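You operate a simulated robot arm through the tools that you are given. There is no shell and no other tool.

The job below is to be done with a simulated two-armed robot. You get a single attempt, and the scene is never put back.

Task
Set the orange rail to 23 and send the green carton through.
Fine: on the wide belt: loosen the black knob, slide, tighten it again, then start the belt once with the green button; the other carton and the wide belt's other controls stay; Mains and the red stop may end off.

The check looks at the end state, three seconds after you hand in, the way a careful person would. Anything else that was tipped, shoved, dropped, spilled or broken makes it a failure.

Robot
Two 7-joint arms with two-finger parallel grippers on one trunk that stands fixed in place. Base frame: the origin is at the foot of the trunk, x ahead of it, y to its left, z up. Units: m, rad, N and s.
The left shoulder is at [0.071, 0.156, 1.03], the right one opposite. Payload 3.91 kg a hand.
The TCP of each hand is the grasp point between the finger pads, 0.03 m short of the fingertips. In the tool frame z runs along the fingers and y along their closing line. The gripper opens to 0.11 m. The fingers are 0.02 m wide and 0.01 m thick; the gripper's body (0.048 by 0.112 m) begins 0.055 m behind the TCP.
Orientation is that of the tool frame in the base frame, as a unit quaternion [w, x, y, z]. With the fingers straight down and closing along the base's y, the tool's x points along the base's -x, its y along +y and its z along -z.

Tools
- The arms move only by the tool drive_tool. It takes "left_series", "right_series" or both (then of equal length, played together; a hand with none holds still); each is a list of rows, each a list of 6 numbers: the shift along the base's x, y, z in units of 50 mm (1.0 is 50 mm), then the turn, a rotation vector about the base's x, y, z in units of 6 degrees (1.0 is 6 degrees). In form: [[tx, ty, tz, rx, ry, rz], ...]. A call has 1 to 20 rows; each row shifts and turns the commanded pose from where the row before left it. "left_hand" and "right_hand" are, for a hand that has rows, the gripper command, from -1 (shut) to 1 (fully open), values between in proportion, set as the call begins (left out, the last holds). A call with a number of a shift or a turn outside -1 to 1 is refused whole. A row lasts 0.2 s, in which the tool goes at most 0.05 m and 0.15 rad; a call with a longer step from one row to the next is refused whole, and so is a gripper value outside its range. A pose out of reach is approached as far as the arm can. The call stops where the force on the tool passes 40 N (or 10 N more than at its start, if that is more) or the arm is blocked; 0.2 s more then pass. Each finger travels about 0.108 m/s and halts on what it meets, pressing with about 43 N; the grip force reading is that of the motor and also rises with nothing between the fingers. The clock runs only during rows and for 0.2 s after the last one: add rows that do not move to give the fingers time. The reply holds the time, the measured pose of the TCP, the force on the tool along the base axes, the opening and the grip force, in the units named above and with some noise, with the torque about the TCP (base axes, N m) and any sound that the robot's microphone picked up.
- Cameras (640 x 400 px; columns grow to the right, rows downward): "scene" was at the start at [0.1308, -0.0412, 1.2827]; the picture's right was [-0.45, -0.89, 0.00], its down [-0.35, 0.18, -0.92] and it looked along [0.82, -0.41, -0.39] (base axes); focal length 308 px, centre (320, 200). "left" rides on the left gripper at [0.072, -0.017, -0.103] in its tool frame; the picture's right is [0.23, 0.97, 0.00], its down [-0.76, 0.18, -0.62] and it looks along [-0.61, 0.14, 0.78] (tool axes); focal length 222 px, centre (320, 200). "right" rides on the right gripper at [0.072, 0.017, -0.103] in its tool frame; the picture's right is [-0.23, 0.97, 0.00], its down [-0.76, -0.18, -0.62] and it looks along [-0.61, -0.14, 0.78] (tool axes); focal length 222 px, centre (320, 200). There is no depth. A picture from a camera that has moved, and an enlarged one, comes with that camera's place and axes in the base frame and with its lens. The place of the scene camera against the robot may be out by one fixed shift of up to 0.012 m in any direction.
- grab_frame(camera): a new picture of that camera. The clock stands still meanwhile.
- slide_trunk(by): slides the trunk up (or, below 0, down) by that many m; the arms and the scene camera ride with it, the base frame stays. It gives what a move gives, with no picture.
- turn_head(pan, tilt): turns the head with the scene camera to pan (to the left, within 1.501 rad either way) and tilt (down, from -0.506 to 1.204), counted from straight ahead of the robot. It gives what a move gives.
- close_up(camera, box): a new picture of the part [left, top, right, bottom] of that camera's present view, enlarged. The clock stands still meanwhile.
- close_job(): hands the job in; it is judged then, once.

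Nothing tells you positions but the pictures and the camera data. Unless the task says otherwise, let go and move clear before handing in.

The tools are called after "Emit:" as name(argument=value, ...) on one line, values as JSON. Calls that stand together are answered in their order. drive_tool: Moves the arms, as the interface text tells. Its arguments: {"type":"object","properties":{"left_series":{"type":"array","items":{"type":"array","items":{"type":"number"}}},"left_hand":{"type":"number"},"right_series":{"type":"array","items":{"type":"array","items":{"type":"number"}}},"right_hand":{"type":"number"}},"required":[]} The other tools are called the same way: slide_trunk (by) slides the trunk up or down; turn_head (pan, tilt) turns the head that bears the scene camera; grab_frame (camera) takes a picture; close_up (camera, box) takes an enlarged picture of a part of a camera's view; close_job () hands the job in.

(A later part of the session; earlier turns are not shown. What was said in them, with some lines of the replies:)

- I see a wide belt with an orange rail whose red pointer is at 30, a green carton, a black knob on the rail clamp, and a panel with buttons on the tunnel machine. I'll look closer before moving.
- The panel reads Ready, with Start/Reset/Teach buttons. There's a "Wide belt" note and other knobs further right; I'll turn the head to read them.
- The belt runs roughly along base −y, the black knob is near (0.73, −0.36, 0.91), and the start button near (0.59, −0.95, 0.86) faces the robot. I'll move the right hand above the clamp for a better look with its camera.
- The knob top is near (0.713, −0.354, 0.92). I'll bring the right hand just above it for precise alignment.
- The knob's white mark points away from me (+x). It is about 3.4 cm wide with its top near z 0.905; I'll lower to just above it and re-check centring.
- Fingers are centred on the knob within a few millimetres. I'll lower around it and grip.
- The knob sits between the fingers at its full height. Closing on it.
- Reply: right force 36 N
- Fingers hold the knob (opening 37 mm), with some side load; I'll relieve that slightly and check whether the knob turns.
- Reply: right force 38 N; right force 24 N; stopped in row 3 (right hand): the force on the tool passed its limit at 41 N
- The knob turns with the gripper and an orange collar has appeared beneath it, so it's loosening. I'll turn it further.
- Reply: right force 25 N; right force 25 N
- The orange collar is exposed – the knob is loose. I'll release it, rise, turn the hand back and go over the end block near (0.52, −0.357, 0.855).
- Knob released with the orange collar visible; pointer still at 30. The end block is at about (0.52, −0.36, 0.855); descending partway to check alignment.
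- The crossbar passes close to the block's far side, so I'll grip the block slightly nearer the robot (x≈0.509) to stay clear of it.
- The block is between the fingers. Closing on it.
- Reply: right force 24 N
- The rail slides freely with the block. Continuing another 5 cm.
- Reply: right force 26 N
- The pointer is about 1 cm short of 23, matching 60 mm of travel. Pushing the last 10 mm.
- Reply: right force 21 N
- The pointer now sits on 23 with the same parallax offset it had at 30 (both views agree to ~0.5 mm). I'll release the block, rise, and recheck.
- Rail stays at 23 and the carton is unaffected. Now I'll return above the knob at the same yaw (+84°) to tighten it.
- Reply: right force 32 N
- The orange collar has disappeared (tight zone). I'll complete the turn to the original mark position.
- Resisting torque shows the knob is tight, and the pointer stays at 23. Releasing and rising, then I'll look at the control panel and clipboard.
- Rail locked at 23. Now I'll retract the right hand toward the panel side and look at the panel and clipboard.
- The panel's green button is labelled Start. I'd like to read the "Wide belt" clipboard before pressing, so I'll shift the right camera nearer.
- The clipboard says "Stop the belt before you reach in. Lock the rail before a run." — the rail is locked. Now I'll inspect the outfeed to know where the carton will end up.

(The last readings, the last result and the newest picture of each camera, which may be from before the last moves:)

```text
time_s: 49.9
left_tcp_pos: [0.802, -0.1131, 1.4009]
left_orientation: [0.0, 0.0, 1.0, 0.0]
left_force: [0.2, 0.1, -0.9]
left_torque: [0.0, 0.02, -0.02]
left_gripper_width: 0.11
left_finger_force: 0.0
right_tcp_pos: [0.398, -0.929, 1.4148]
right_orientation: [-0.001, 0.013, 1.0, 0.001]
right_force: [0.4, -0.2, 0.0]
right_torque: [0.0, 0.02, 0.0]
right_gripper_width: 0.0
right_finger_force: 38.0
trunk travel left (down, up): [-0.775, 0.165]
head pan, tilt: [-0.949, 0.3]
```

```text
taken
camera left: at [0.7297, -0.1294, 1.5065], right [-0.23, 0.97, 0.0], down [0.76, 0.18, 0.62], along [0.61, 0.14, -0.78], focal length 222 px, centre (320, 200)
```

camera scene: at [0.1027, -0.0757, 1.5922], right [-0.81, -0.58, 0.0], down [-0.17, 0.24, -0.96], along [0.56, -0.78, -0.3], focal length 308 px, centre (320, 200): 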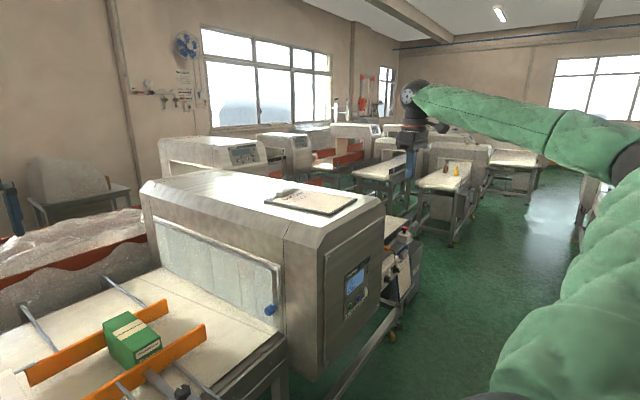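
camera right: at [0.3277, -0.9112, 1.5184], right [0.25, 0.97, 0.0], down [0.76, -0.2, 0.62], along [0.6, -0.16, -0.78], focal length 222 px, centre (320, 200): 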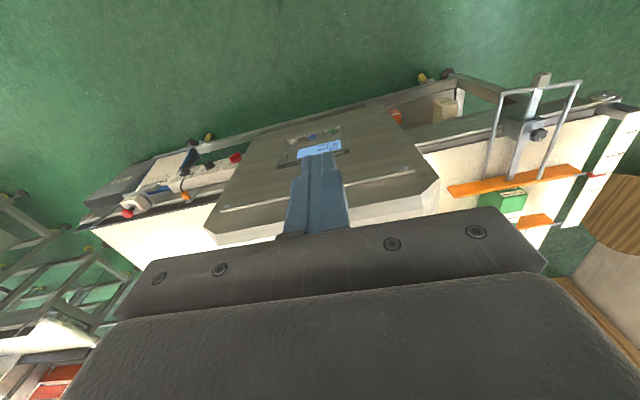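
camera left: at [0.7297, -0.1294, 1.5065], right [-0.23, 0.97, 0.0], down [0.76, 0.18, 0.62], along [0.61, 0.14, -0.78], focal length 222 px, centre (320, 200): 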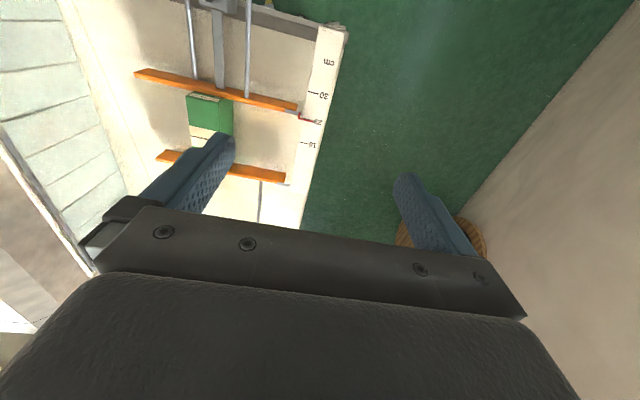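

Emit:
close_up(camera="right", box=[60, 120, 300, 270])

Emit:
close_up(camera="scene", box=[320, 160, 480, 330])

Emit:
close_up(camera="left", box=[120, 40, 360, 220])

```text
2.67 times, centred on (180, 195) of right
camera zoom: at [0.3277, -0.9112, 1.5184], right [0.25, 0.97, 0.0], down [0.76, -0.2, 0.62], along [0.6, -0.16, -0.78], focal length 592 px, centre (693, 213)
```

zoom: 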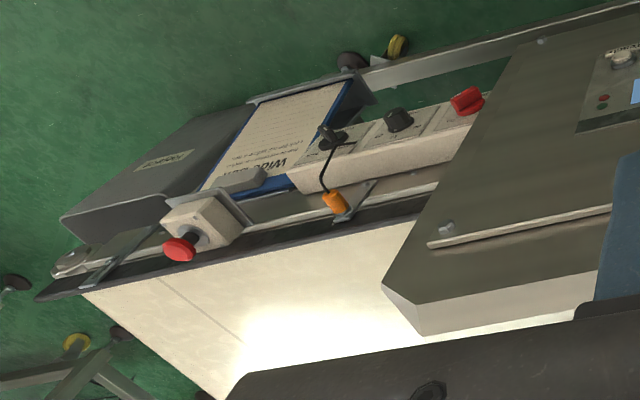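

```text
2.35 times, centred on (400, 245) of scene
camera zoom: at [0.1027, -0.0757, 1.5922], right [-0.81, -0.58, 0.0], down [-0.17, 0.24, -0.96], along [0.56, -0.78, -0.3], focal length 726 px, centre (132, 94)
```

zoom: 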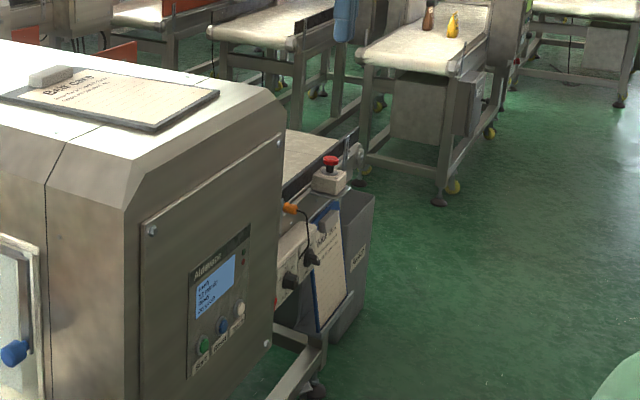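

```text
2.22 times, centred on (240, 130) of left
camera zoom: at [0.7297, -0.1294, 1.5065], right [-0.23, 0.97, 0.0], down [0.76, 0.18, 0.62], along [0.61, 0.14, -0.78], focal length 494 px, centre (498, 356)
```

zoom: 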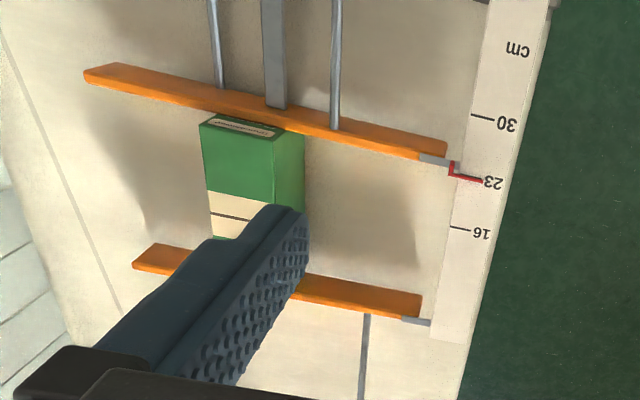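

Emit:
close_up(camera="scene", box=[250, 175, 370, 225])

Emit:
close_up(camera="scene", box=[375, 225, 425, 310])

Emit:
close_up(camera="right", box=[160, 140, 260, 210])

```text
5.33 times, centred on (310, 200) of scene
camera zoom: at [0.1027, -0.0757, 1.5922], right [-0.81, -0.58, 0.0], down [-0.17, 0.24, -0.96], along [0.56, -0.78, -0.3], focal length 1645 px, centre (373, 200)
```

zoom: 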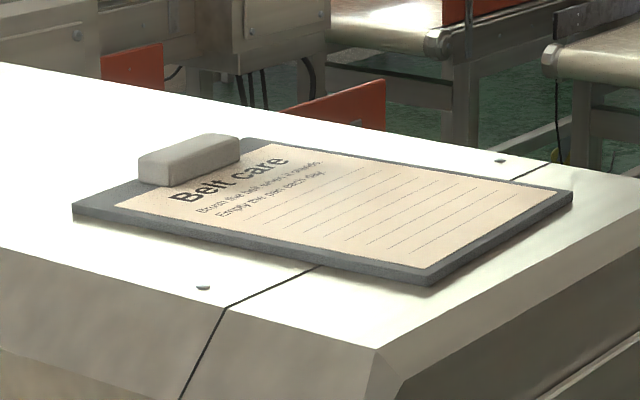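

```text
4.71 times, centred on (400, 268) of scene
camera zoom: at [0.1027, -0.0757, 1.5922], right [-0.81, -0.58, 0.0], down [-0.17, 0.24, -0.96], along [0.56, -0.78, -0.3], focal length 1452 px, centre (-56, -118)
```

zoom: 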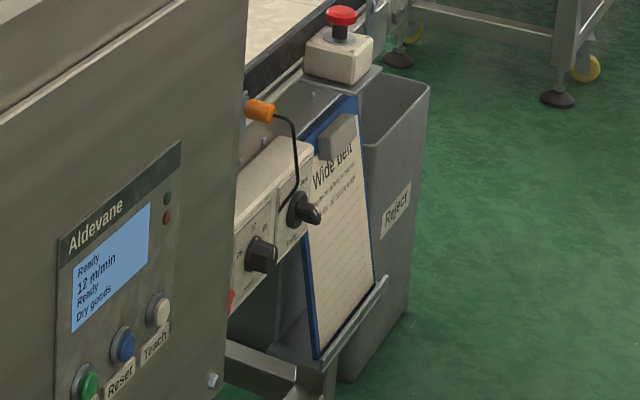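

```text
5.71 times, centred on (210, 175) of right
camera zoom: at [0.3277, -0.9112, 1.5184], right [0.25, 0.97, 0.0], down [0.76, -0.2, 0.62], along [0.6, -0.16, -0.78], focal length 1269 px, centre (949, 343)
```

zoom: 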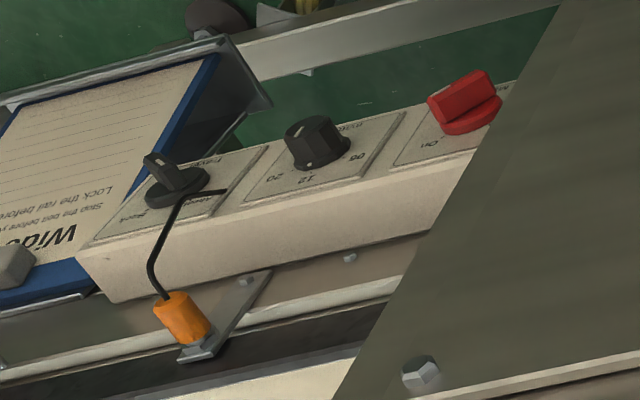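

Emit:
close_up(camera="scene", box=[383, 250, 408, 285])

Emit:
close_up(camera="right", box=[170, 155, 205, 180])

Emit:
close_up(camera="right", box=[200, 150, 250, 180])

```text
11.43 times, centred on (396, 268) of scene
camera zoom: at [0.1027, -0.0757, 1.5922], right [-0.81, -0.58, 0.0], down [-0.17, 0.24, -0.96], along [0.56, -0.78, -0.3], focal length 3526 px, centre (-543, -571)
```

zoom: 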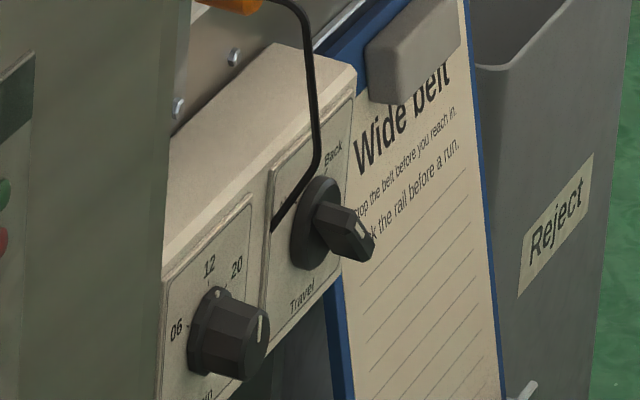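

```text
16.00 times, centred on (188, 168) of right
camera zoom: at [0.3277, -0.9112, 1.5184], right [0.25, 0.97, 0.0], down [0.76, -0.2, 0.62], along [0.6, -0.16, -0.78], focal length 3554 px, centre (2440, 720)
```

zoom: 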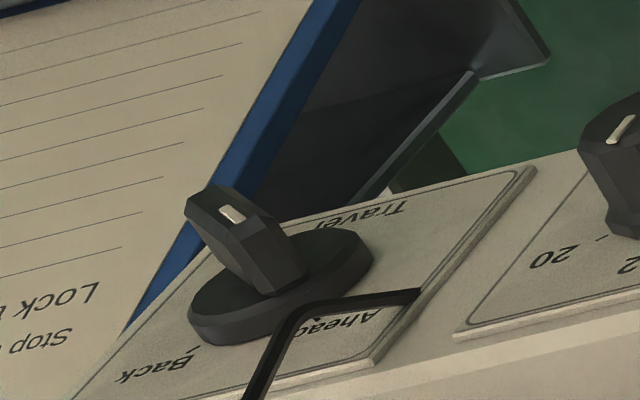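

```text
12.80 times, centred on (225, 165) of right
camera zoom: at [0.3277, -0.9112, 1.5184], right [0.25, 0.97, 0.0], down [0.76, -0.2, 0.62], along [0.6, -0.16, -0.78], focal length 2843 px, centre (1536, 648)
```

zoom: 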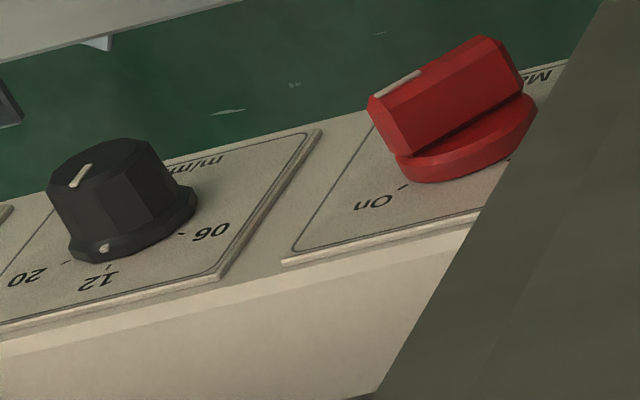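

Travel is set to Ahead, speed 12, Mains on, display Ready; an orange photo-eye is at the outfeed. The Start button is at about (0.592, −0.950, 0.853). I'll lower the trunk again, and point the right fingers forward (+x) away from the panel.

Emit:
slide_trunk(by=-0.3)

Emit:
drive_tool(right_series=[[-0.2, 0, 0, 0, -1, 0], [-0.2, 0, 0, 0, -1, 0], [-0.2, 0, 0, 0, -1, 0], [-0.2, 0, 0, 0, -1, 0], [-0.2, 0, 0, 0, -1, 0], [-0.2, 0, 0, 0, -1, 0], [0, 0, 0, 0, -1, 0], [0, 0, 0, 0, -1, 0], [0, 0, 0, 0, -1, 0], [0, 0, 0, 0, -1, 0], [0, 0, 0, 0, -1, 0], [0, 0, 0, 0, -1, 0], [0, 0, 0, 0, -1, 0], [0, 0, 0, 0, -1, 0], [0, 0, 0, 0, -1, 0]])

Emit:
grab_frame(camera="right")

Emit:
grab_frame(camera="scene")

```text
time_s: 52.9
left_tcp_pos: [0.8024, -0.1129, 1.1013]
left_orientation: [0.0, 0.0, 1.0, 0.0]
left_force: [0.0, -0.2, -0.5]
left_torque: [0.0, 0.02, 0.02]
left_gripper_width: 0.11
left_finger_force: 0.1
right_tcp_pos: [0.3984, -0.9301, 1.1151]
right_orientation: [-0.002, 0.013, 1.0, 0.001]
right_force: [0.2, -0.3, 0.7]
right_torque: [0.01, -0.03, -0.06]
right_gripper_width: 0.0
right_finger_force: 38.1
trunk travel left (down, up): [-0.475, 0.465]
head pan, tilt: [-0.949, 0.3]
```

```text
time_s: 56.1
left_tcp_pos: [0.8018, -0.1133, 1.1011]
left_orientation: [-0.001, -0.001, 1.0, 0.001]
left_force: [-0.6, 0.0, 0.1]
left_torque: [-0.03, 0.02, -0.03]
left_gripper_width: 0.1101
left_finger_force: 0.0
right_tcp_pos: [0.3385, -0.9302, 1.115]
right_orientation: [0.706, 0.009, 0.708, 0.011]
right_force: [0.6, 0.0, -0.5]
right_torque: [0.02, 0.01, -0.01]
right_gripper_width: 0.0
right_finger_force: 37.6
trunk travel left (down, up): [-0.475, 0.465]
head pan, tilt: [-0.949, 0.3]
```

```text
taken
camera right: at [0.2358, -0.9116, 1.0428], right [0.0, 0.97, 0.25], down [-0.62, -0.2, 0.76], along [0.78, -0.16, 0.6], focal length 222 px, centre (320, 200)
```

right: 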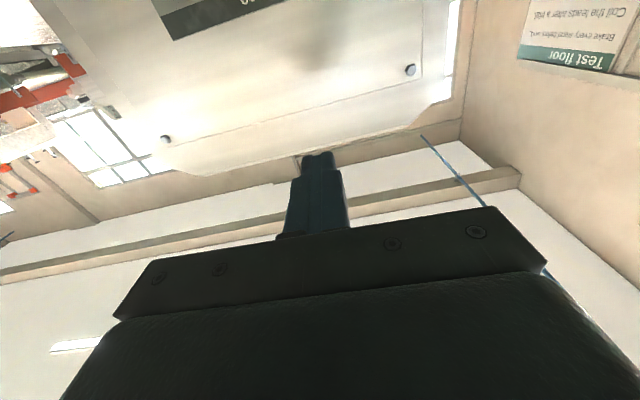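

```text
taken
camera scene: at [0.1025, -0.0761, 1.2923], right [-0.81, -0.58, 0.0], down [-0.17, 0.24, -0.95], along [0.56, -0.78, -0.3], focal length 308 px, centre (320, 200)
```

scene: 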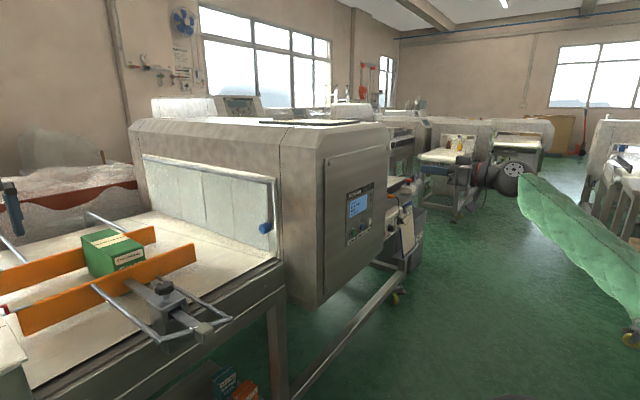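

The hand is horizontal. Lowering to button height while staying back from the panel.

Emit:
drive_tool(right_series=[[0, -0.06, -0.87, 0, 0, 0], [0, -0.06, -0.87, 0, 0, 0], [0, -0.06, -0.87, 0, 0, 0], [0, -0.06, -0.87, 0, 0, 0], [0, -0.06, -0.87, 0, 0, 0], [0, -0.06, -0.87, 0, 0, 0], [0.6, 0, 0, 0, 0, 0], [0.6, 0, 0, 0, 0, 0], [0.6, 0, 0, 0, 0, 0], [0, 0, 0, 0, 0, 0]])

Emit:
grab_frame(camera="right")

Emit:
grab_frame(camera="scene")

```text
time_s: 58.3
left_tcp_pos: [0.801, -0.1136, 1.102]
left_orientation: [0.0, 0.001, 1.0, 0.0]
left_force: [-0.7, -0.2, 0.5]
left_torque: [-0.02, -0.02, 0.03]
left_gripper_width: 0.1101
left_finger_force: 0.1
right_tcp_pos: [0.428, -0.9465, 0.8534]
right_orientation: [0.706, 0.009, 0.708, 0.009]
right_force: [0.1, -0.1, -0.4]
right_torque: [-0.03, 0.02, -0.01]
right_gripper_width: 0.0
right_finger_force: 37.9
trunk travel left (down, up): [-0.475, 0.465]
head pan, tilt: [-0.949, 0.3]
```

```text
taken
camera right: at [0.3258, -0.9278, 0.7823], right [0.0, 0.97, 0.25], down [-0.62, -0.2, 0.76], along [0.78, -0.16, 0.6], focal length 222 px, centre (320, 200)
```

right: 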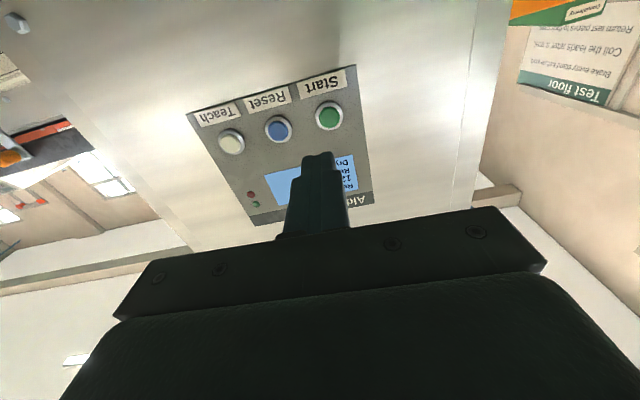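

```text
taken
camera scene: at [0.102, -0.0754, 1.2924], right [-0.81, -0.58, 0.0], down [-0.17, 0.24, -0.96], along [0.56, -0.78, -0.3], focal length 308 px, centre (320, 200)
```

scene: 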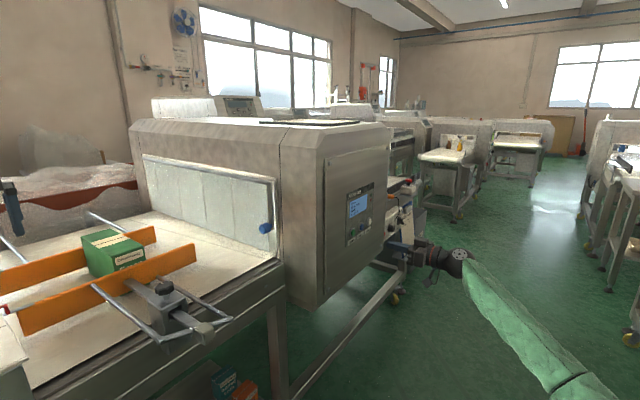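

From here the button reads (0.592, −0.940, 0.867). I'll align to that, approach to ~6 cm, and re-measure.

Emit:
drive_tool(right_series=[[0.3, 0.06, 0.13, 0, 0, 0], [0.4, 0.06, 0.13, 0, 0, 0], [0.4, 0, 0, 0, 0, 0], [0, 0, 0, 0, 0, 0]])

Emit:
close_up(camera="right", box=[200, 0, 440, 200])

Emit:
close_up(camera="scene", box=[320, 160, 480, 300])

```text
time_s: 59.3
left_tcp_pos: [0.8015, -0.1131, 1.1022]
left_orientation: [-0.001, 0.0, 1.0, 0.0]
left_force: [-0.3, -0.2, -0.5]
left_torque: [0.01, 0.0, 0.0]
left_gripper_width: 0.1097
left_finger_force: 0.0
right_tcp_pos: [0.4838, -0.9406, 0.8665]
right_orientation: [0.706, 0.008, 0.708, 0.01]
right_force: [0.1, -0.3, -0.4]
right_torque: [0.02, 0.03, 0.03]
right_gripper_width: 0.0001
right_finger_force: 37.5
trunk travel left (down, up): [-0.475, 0.465]
head pan, tilt: [-0.949, 0.3]
```

```text
2.00 times, centred on (320, 100) of right
camera zoom: at [0.381, -0.9223, 0.7958], right [0.0, 0.97, 0.25], down [-0.62, -0.2, 0.76], along [0.78, -0.16, 0.6], focal length 444 px, centre (320, 400)
```

zoom: 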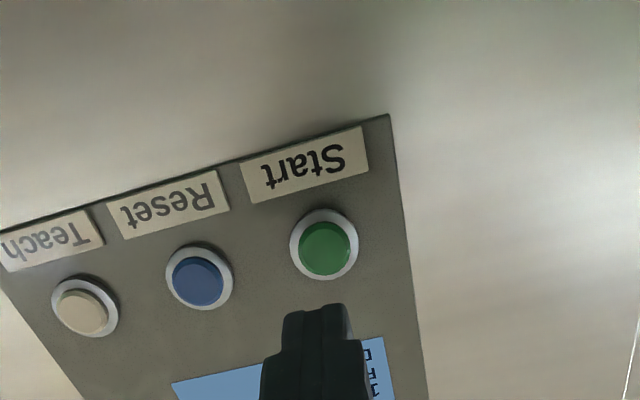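

```text
2.86 times, centred on (400, 230) of scene
camera zoom: at [0.1022, -0.0754, 1.2924], right [-0.81, -0.58, 0.0], down [-0.17, 0.24, -0.96], along [0.56, -0.78, -0.3], focal length 881 px, centre (91, 114)
```

zoom: 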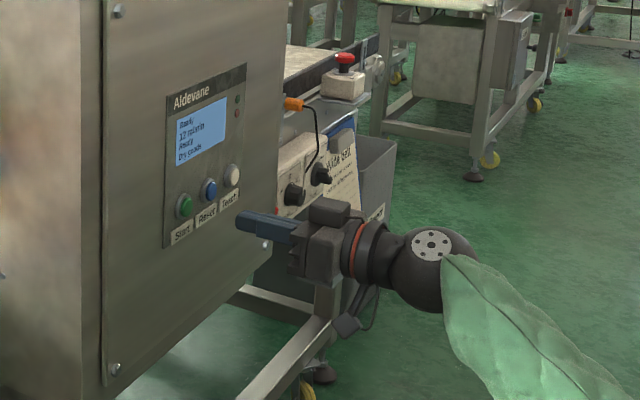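

The button is at about (0.582, −0.940, 0.865), in line with the fingertips. I'll advance to ~1.5 cm and check again.

Emit:
drive_tool(right_series=[[0.5, 0, 0, 0, 0, 0], [0.4, 0, 0, 0, 0, 0], [0, 0, 0, 0, 0, 0]])

Emit:
close_up(camera="right", box=[200, 40, 440, 240])

Emit:
close_up(camera="scene", box=[330, 180, 430, 270])

```text
time_s: 60.1
left_tcp_pos: [0.8016, -0.1121, 1.1011]
left_orientation: [0.0, 0.0, 1.0, 0.0]
left_force: [0.0, 0.0, 0.3]
left_torque: [0.0, -0.02, 0.01]
left_gripper_width: 0.1101
left_finger_force: 0.0
right_tcp_pos: [0.5276, -0.9428, 0.8667]
right_orientation: [0.706, 0.008, 0.708, 0.01]
right_force: [-0.7, 0.4, 0.4]
right_torque: [-0.03, -0.01, 0.03]
right_gripper_width: 0.0
right_finger_force: 37.3
trunk travel left (down, up): [-0.475, 0.465]
head pan, tilt: [-0.949, 0.3]
```

```text
2.00 times, centred on (320, 140) of right
camera zoom: at [0.4253, -0.9239, 0.7947], right [0.0, 0.97, 0.25], down [-0.62, -0.2, 0.76], along [0.78, -0.16, 0.6], focal length 444 px, centre (320, 320)
```

zoom: 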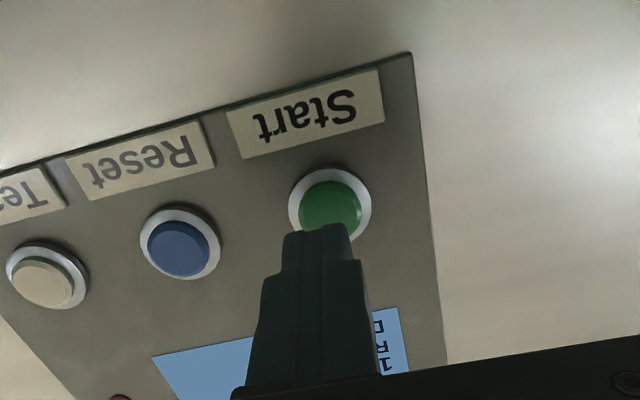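

```text
4.44 times, centred on (380, 225) of scene
camera zoom: at [0.1024, -0.0754, 1.2923], right [-0.81, -0.58, 0.0], down [-0.17, 0.24, -0.96], along [0.56, -0.78, -0.3], focal length 1371 px, centre (53, 89)
```

zoom: 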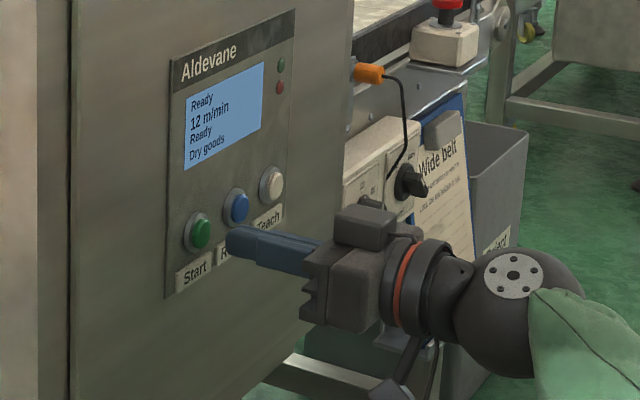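

Fingertips line up with Start. Advancing slowly to press it.

Emit:
drive_tool(right_series=[[0.2, 0.06, -0.04, 0, 0, 0], [0.15, 0, 0, 0, 0, 0], [0.05, 0, 0, 0, 0, 0], [0, 0, 0, 0, 0, 0]])

Emit:
close_up(camera="right", box=[200, 40, 440, 240])

Emit:
close_up(camera="scene", box=[330, 180, 430, 270])

```text
time_s: 61.1
left_tcp_pos: [0.8016, -0.1123, 1.1024]
left_orientation: [0.0, 0.0, 1.0, 0.0]
left_force: [-0.4, -0.6, 0.4]
left_torque: [0.0, -0.03, 0.01]
left_gripper_width: 0.1098
left_finger_force: 0.0
right_tcp_pos: [0.5492, -0.9396, 0.8653]
right_orientation: [0.706, 0.006, 0.708, 0.011]
right_force: [-0.4, -0.1, 0.0]
right_torque: [0.02, -0.01, -0.01]
right_gripper_width: 0.0
right_finger_force: 37.8
trunk travel left (down, up): [-0.475, 0.465]
head pan, tilt: [-0.949, 0.3]
```

```text
2.00 times, centred on (320, 140) of right
camera zoom: at [0.4457, -0.9204, 0.7929], right [0.0, 0.97, 0.25], down [-0.62, -0.2, 0.76], along [0.78, -0.16, 0.6], focal length 444 px, centre (320, 320)
```

zoom: 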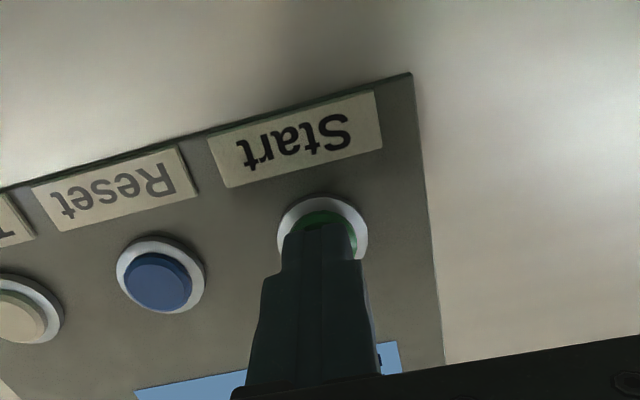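

```text
4.44 times, centred on (380, 225) of scene
camera zoom: at [0.1024, -0.0755, 1.2923], right [-0.81, -0.58, 0.0], down [-0.17, 0.24, -0.96], along [0.56, -0.78, -0.3], focal length 1371 px, centre (53, 89)
```

zoom: 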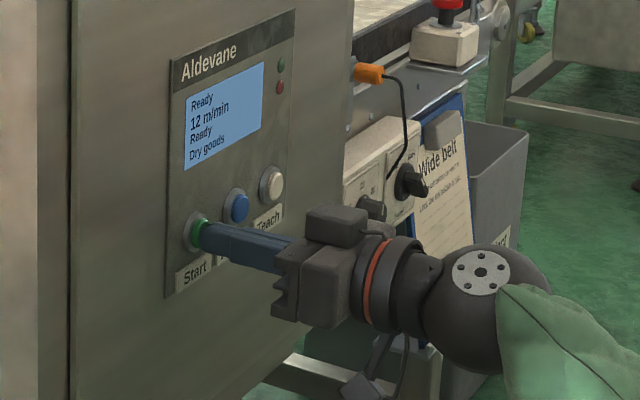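

Emit:
drive_tool(right_series=[[0.04, 0, 0, 0, 0, 0], [0.04, 0, 0, 0, 0, 0]])

Emit:
drive_tool(right_series=[[0.04, 0, 0, 0, 0, 0], [0.04, 0, 0, 0, 0, 0]])

Emit:
close_up(camera="scene", box=[330, 180, 430, 270])

```text
time_s: 61.7
left_tcp_pos: [0.8021, -0.1136, 1.1022]
left_orientation: [0.0, -0.001, 1.0, 0.0]
left_force: [0.4, -0.5, -0.3]
left_torque: [-0.01, -0.01, -0.01]
left_gripper_width: 0.1098
left_finger_force: 0.0
right_tcp_pos: [0.552, -0.9379, 0.8648]
right_orientation: [0.706, 0.009, 0.708, 0.009]
right_force: [-5.3, 0.1, -1.6]
right_torque: [-0.04, 0.02, 0.0]
right_gripper_width: 0.0003
right_finger_force: 38.0
trunk travel left (down, up): [-0.475, 0.465]
head pan, tilt: [-0.949, 0.3]
heard: click
```

```text
time_s: 62.3
left_tcp_pos: [0.7999, -0.1138, 1.1027]
left_orientation: [0.0, 0.001, 1.0, 0.0]
left_force: [0.0, -0.4, 0.2]
left_torque: [0.04, -0.03, 0.01]
left_gripper_width: 0.1104
left_finger_force: 0.1
right_tcp_pos: [0.5538, -0.9385, 0.8654]
right_orientation: [0.706, 0.009, 0.708, 0.009]
right_force: [-18.2, 4.3, -2.9]
right_torque: [0.0, 0.07, 0.17]
right_gripper_width: 0.0001
right_finger_force: 37.1
trunk travel left (down, up): [-0.475, 0.465]
head pan, tilt: [-0.949, 0.3]
```

```text
4.44 times, centred on (380, 225) of scene
camera zoom: at [0.1012, -0.0755, 1.2924], right [-0.81, -0.58, 0.0], down [-0.17, 0.24, -0.96], along [0.56, -0.78, -0.3], focal length 1371 px, centre (53, 89)
```

zoom: 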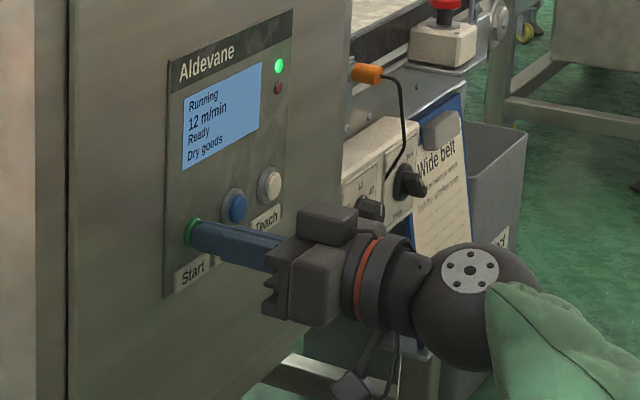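

A click was heard and the display shows "Running" with the green lamp lit. I'll back straight off and watch the carton.

Emit:
drive_tool(right_series=[[-0.5, 0, 0, 0, 0, 0], [-0.6, 0, 0, 0, 0, 0], [-0.6, 0, 0, 0, 0, 0]])

Emit:
grab_frame(camera="scene")

Emit:
grab_frame(camera="left")

```text
time_s: 63.1
left_tcp_pos: [0.8011, -0.1114, 1.1025]
left_orientation: [0.0, -0.001, 1.0, 0.0]
left_force: [-1.1, 0.5, 0.1]
left_torque: [0.0, 0.0, 0.0]
left_gripper_width: 0.1103
left_finger_force: 0.0
right_tcp_pos: [0.4701, -0.936, 0.8652]
right_orientation: [0.706, 0.007, 0.708, 0.011]
right_force: [0.5, 0.3, 0.4]
right_torque: [0.03, 0.04, 0.01]
right_gripper_width: 0.0
right_finger_force: 38.1
trunk travel left (down, up): [-0.475, 0.465]
head pan, tilt: [-0.949, 0.3]
```

```text
taken
camera scene: at [0.1021, -0.0752, 1.2924], right [-0.81, -0.58, 0.0], down [-0.17, 0.24, -0.96], along [0.56, -0.78, -0.3], focal length 308 px, centre (320, 200)
```

scene: 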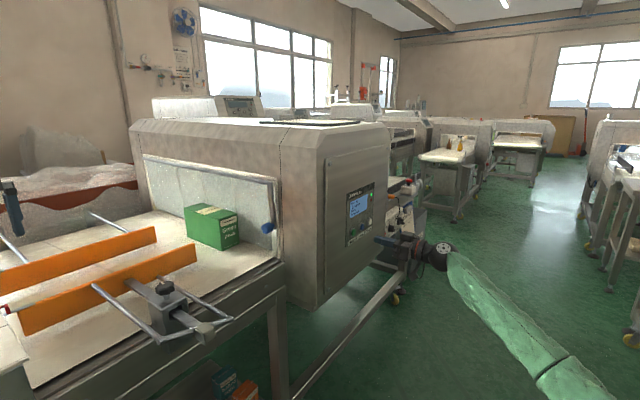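

```text
taken
camera left: at [0.7291, -0.1283, 1.2072], right [-0.23, 0.97, 0.0], down [0.76, 0.18, 0.62], along [0.61, 0.14, -0.78], focal length 222 px, centre (320, 200)
```

left: 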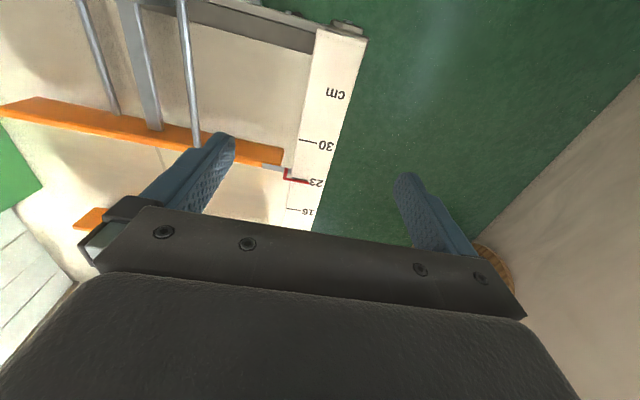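

The carton has left the rails and is entering the tunnel. I'll keep clear and let it run while watching.

Emit:
drive_tool(right_series=[[-0.5, 0, 0, 0, 0, 0], [-0.5, 0, 0, 0, 0, 0], [0, 0, 0, 0, 0, 0], [0, 0, 0, 0, 0, 0], [0, 0, 0, 0, 0, 0], [0, 0, 0, 0, 0, 0], [0, 0, 0, 0, 0, 0], [0, 0, 0, 0, 0, 0], [0, 0, 0, 0, 0, 0], [0, 0, 0, 0, 0, 0]])

Emit:
grab_frame(camera="scene")

```text
time_s: 65.3
left_tcp_pos: [0.8017, -0.1129, 1.1006]
left_orientation: [0.0, 0.0, 1.0, 0.0]
left_force: [0.1, -0.1, 0.0]
left_torque: [-0.02, -0.01, 0.01]
left_gripper_width: 0.11
left_finger_force: 0.1
right_tcp_pos: [0.4208, -0.9382, 0.8655]
right_orientation: [0.706, 0.009, 0.708, 0.01]
right_force: [0.0, 0.6, 0.6]
right_torque: [0.02, -0.01, 0.01]
right_gripper_width: 0.0
right_finger_force: 37.7
trunk travel left (down, up): [-0.475, 0.465]
head pan, tilt: [-0.949, 0.3]
```

```text
taken
camera scene: at [0.1024, -0.0754, 1.2923], right [-0.81, -0.58, 0.0], down [-0.17, 0.24, -0.96], along [0.56, -0.78, -0.3], focal length 308 px, centre (320, 200)
```

scene: 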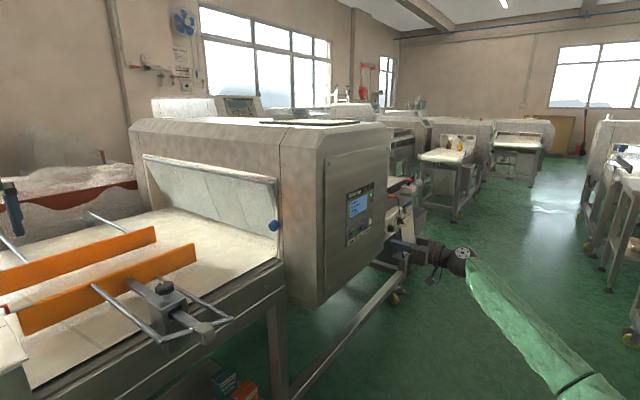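

Emit:
drive_tool(right_series=[[0, 0, 0, 0, 0, 0], [0, 0, 0, 0, 0, 0], [0, 0, 0, 0, 0, 0], [0, 0, 0, 0, 0, 0], [0, 0, 0, 0, 0, 0], [0, 0, 0, 0, 0, 0]])

Emit:
close_up(camera="scene", box=[330, 160, 450, 260])

```text
time_s: 66.7
left_tcp_pos: [0.8021, -0.113, 1.1019]
left_orientation: [0.001, 0.0, 1.0, 0.0]
left_force: [0.0, -0.1, -0.6]
left_torque: [0.0, -0.02, 0.0]
left_gripper_width: 0.1099
left_finger_force: 0.0
right_tcp_pos: [0.4201, -0.9387, 0.8638]
right_orientation: [0.706, 0.009, 0.708, 0.009]
right_force: [-1.2, -0.2, -0.2]
right_torque: [0.02, 0.03, 0.01]
right_gripper_width: 0.0002
right_finger_force: 37.5
trunk travel left (down, up): [-0.475, 0.465]
head pan, tilt: [-0.949, 0.3]
```

```text
4.00 times, centred on (390, 210) of scene
camera zoom: at [0.1024, -0.0754, 1.2923], right [-0.81, -0.58, 0.0], down [-0.17, 0.24, -0.96], along [0.56, -0.78, -0.3], focal length 1234 px, centre (40, 160)
```

zoom: 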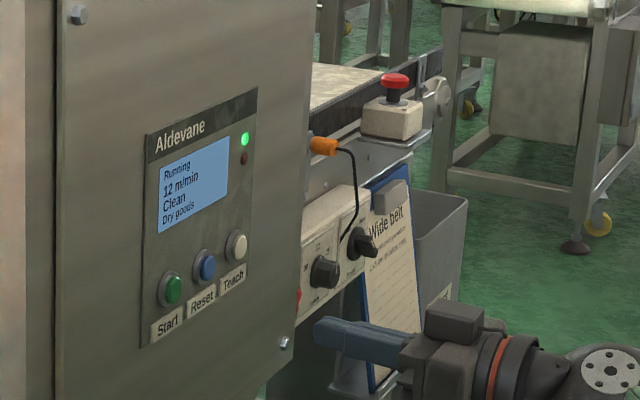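

The inspection shows "Clean". Waiting for the carton to emerge.

Emit:
drive_tool(right_series=[[0, 0, 0, 0, 0, 0], [0, 0, 0, 0, 0, 0], [0, 0, 0, 0, 0, 0], [0, 0, 0, 0, 0, 0], [0, 0, 0, 0, 0, 0], [0, 0, 0, 0, 0, 0]])

Emit:
close_up(camera="scene", box=[330, 160, 450, 260])

```text
time_s: 68.1
left_tcp_pos: [0.802, -0.1121, 1.1019]
left_orientation: [0.0, 0.001, 1.0, 0.0]
left_force: [0.0, -0.7, -0.7]
left_torque: [-0.04, 0.01, -0.02]
left_gripper_width: 0.1099
left_finger_force: 0.0
right_tcp_pos: [0.4208, -0.9399, 0.8645]
right_orientation: [0.706, 0.009, 0.708, 0.01]
right_force: [0.4, -1.1, -0.5]
right_torque: [0.01, 0.02, -0.01]
right_gripper_width: 0.0
right_finger_force: 38.0
trunk travel left (down, up): [-0.475, 0.465]
head pan, tilt: [-0.949, 0.3]
```

```text
4.00 times, centred on (390, 210) of scene
camera zoom: at [0.1024, -0.0754, 1.2923], right [-0.81, -0.58, 0.0], down [-0.17, 0.24, -0.96], along [0.56, -0.78, -0.3], focal length 1234 px, centre (40, 160)
```

zoom: 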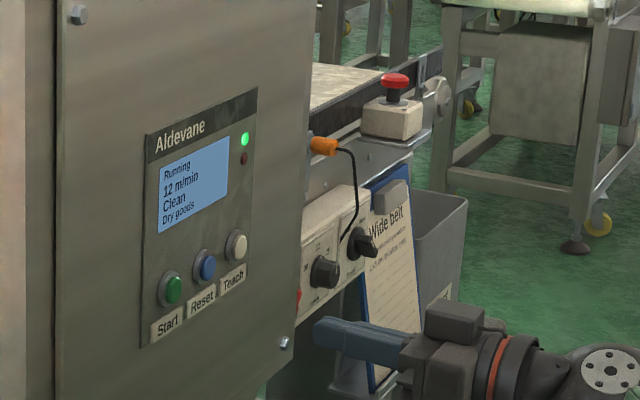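

Emit:
drive_tool(right_series=[[-0.3, 0, 0.9, 0, 0.5, 0], [0, 0, 0.9, 0, 1, 0], [0, 0, 0.9, 0, 1, 0], [0, 0, 0.9, 0, 1, 0], [0, 0, 0.9, 0, 1, 0]])

Emit:
close_up(camera="scene", box=[330, 160, 450, 260])

Emit:
grab_frame(camera="right")

```text
time_s: 69.3
left_tcp_pos: [0.8024, -0.1105, 1.1026]
left_orientation: [-0.001, 0.0, 1.0, 0.0]
left_force: [-0.2, 0.4, 0.7]
left_torque: [-0.01, 0.0, -0.05]
left_gripper_width: 0.11
left_finger_force: 0.0
right_tcp_pos: [0.4065, -0.9372, 1.092]
right_orientation: [0.519, 0.011, 0.854, 0.006]
right_force: [0.6, -0.2, -0.7]
right_torque: [-0.05, -0.05, -0.02]
right_gripper_width: 0.0
right_finger_force: 38.3
trunk travel left (down, up): [-0.475, 0.465]
head pan, tilt: [-0.949, 0.3]
```

```text
4.00 times, centred on (390, 210) of scene
camera zoom: at [0.1028, -0.0743, 1.2922], right [-0.81, -0.58, 0.0], down [-0.17, 0.24, -0.96], along [0.56, -0.78, -0.3], focal length 1234 px, centre (40, 160)
```

zoom: 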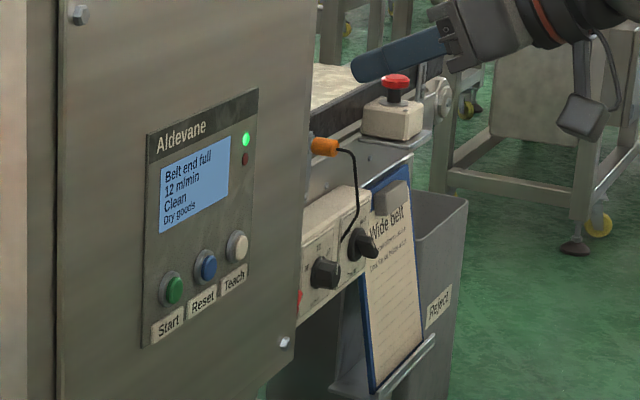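

```text
taken
camera right: at [0.2833, -0.9181, 1.0754], right [0.11, 0.97, 0.22], down [-0.21, -0.2, 0.96], along [0.97, -0.16, 0.18], focal length 222 px, centre (320, 200)
```

right: 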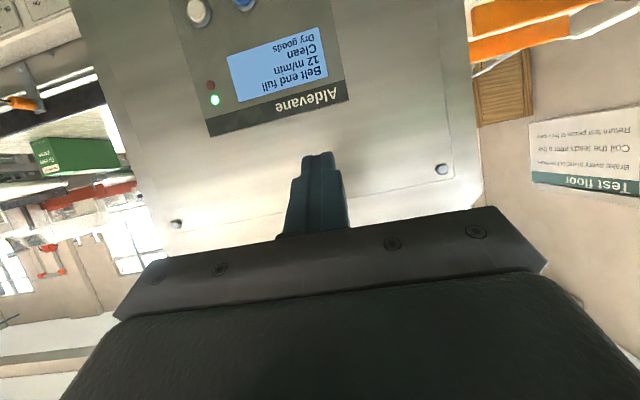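

The display reads "Belt end full": the photo-eye stopped the belt and the carton is upright on the outfeed. I'll move the right hand clear and do a final check.

Emit:
drive_tool(right_series=[[-0.3, 0.3, 0.6, 0, 1, 0], [-0.3, 0.3, 0.6, 0, 1, 0], [0, 0.3, 0.6, 0, 1, 0], [0, 0.3, 0.3, 0, 1, 0], [0, 0, 0, 0, 1, 0], [0, 0, 0, 0, 1, 0], [0, 0, 0, 0, 1, 0], [0, 0, 0, 0, 0, 0], [0, 0, 0, 0, 0, 0]])

Emit:
grab_frame(camera="right")

Emit:
turn_head(pan=-0.6, tilt=0.5)

Emit:
grab_frame(camera="scene")

Emit:
close_up(camera="left", box=[290, 120, 350, 220])

```text
time_s: 71.3
left_tcp_pos: [0.802, -0.113, 1.1012]
left_orientation: [0.0, 0.0, 1.0, 0.0]
left_force: [0.2, -0.3, -0.1]
left_torque: [-0.01, -0.05, -0.02]
left_gripper_width: 0.1102
left_finger_force: 0.1
right_tcp_pos: [0.3763, -0.8778, 1.1955]
right_orientation: [0.18, 0.013, 0.984, 0.004]
right_force: [0.0, -0.1, -0.2]
right_torque: [0.01, 0.01, 0.02]
right_gripper_width: 0.0
right_finger_force: 37.5
trunk travel left (down, up): [-0.475, 0.465]
head pan, tilt: [-0.949, 0.3]
```

```text
taken
camera right: at [0.2734, -0.8594, 1.2657], right [0.24, 0.97, 0.09], down [0.49, -0.2, 0.85], along [0.84, -0.16, -0.52], focal length 222 px, centre (320, 200)
```

right: 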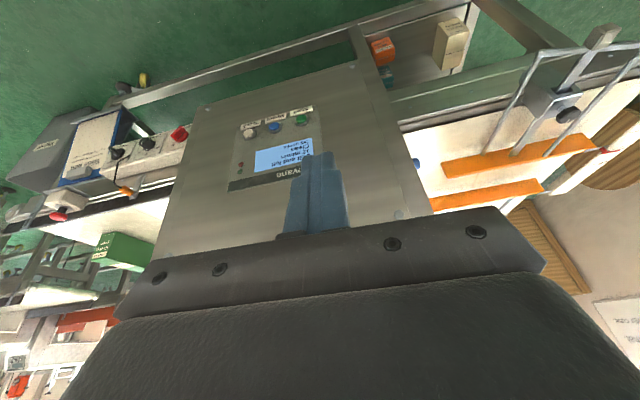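

```text
time_s: 72.2
left_tcp_pos: [0.802, -0.1119, 1.1014]
left_orientation: [0.0, 0.001, 1.0, 0.001]
left_force: [-1.3, -0.3, 0.2]
left_torque: [0.01, 0.03, -0.01]
left_gripper_width: 0.1102
left_finger_force: 0.1
right_tcp_pos: [0.3764, -0.8783, 1.1947]
right_orientation: [0.182, 0.012, 0.983, 0.004]
right_force: [0.6, 0.6, 0.2]
right_torque: [0.0, 0.02, -0.02]
right_gripper_width: 0.0002
right_finger_force: 37.4
trunk travel left (down, up): [-0.475, 0.465]
head pan, tilt: [-0.6, 0.499]
```

```text
taken
camera scene: at [0.1232, -0.051, 1.2739], right [-0.57, -0.82, 0.0], down [-0.39, 0.27, -0.88], along [0.72, -0.5, -0.48], focal length 308 px, centre (320, 200)
```

scene: 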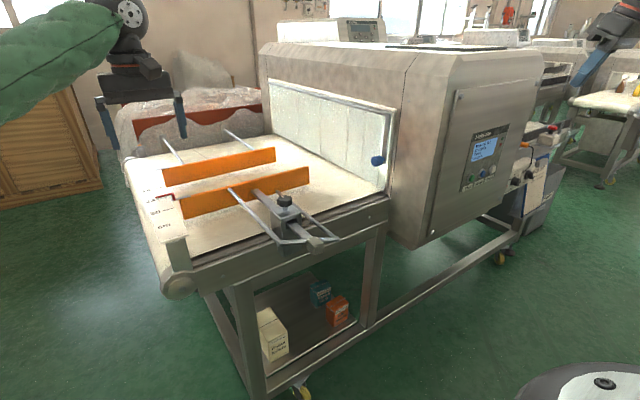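

```text
4.00 times, centred on (320, 170) of left
camera zoom: at [0.7294, -0.1292, 1.2067], right [-0.23, 0.97, 0.0], down [0.76, 0.18, 0.62], along [0.61, 0.14, -0.78], focal length 888 px, centre (320, 320)
```

zoom: 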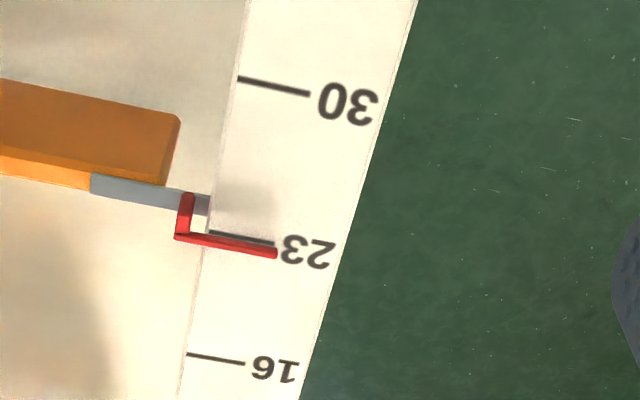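

The rail is locked at 23, the knob is tight, and the green carton has gone through and is standing upright on the outfeed with the belt stopped. Both hands are clear and everything else is where it was, so I'm handing in.

Emit:
close_job()

```text
The job is handed in.
```

The orange rail is set to 23 and the green carton has gone through the wide belt. The job is handed in, but I haven't seen the check's result.

- **Rail:** I loosened the black knob, slid the rail 7 cm from 30, and tightened the knob until it resisted. From two camera angles the pointer reads within about 0.5 mm of the 23 mark, and it was still there after the run.
- **Belt:** I pressed the green Start button once and the panel showed "Running". It then showed "Clean" as the carton passed through the tunnel.
- **Carton:** The panel changed to "Belt end full" once the carton reached the far end, where it is standing upright.
- **Left alone:** I did not touch Travel, speed, Mains, the red stop, Reset or Teach. The cartons on the lower shelf are where they were, and both hands are clear.
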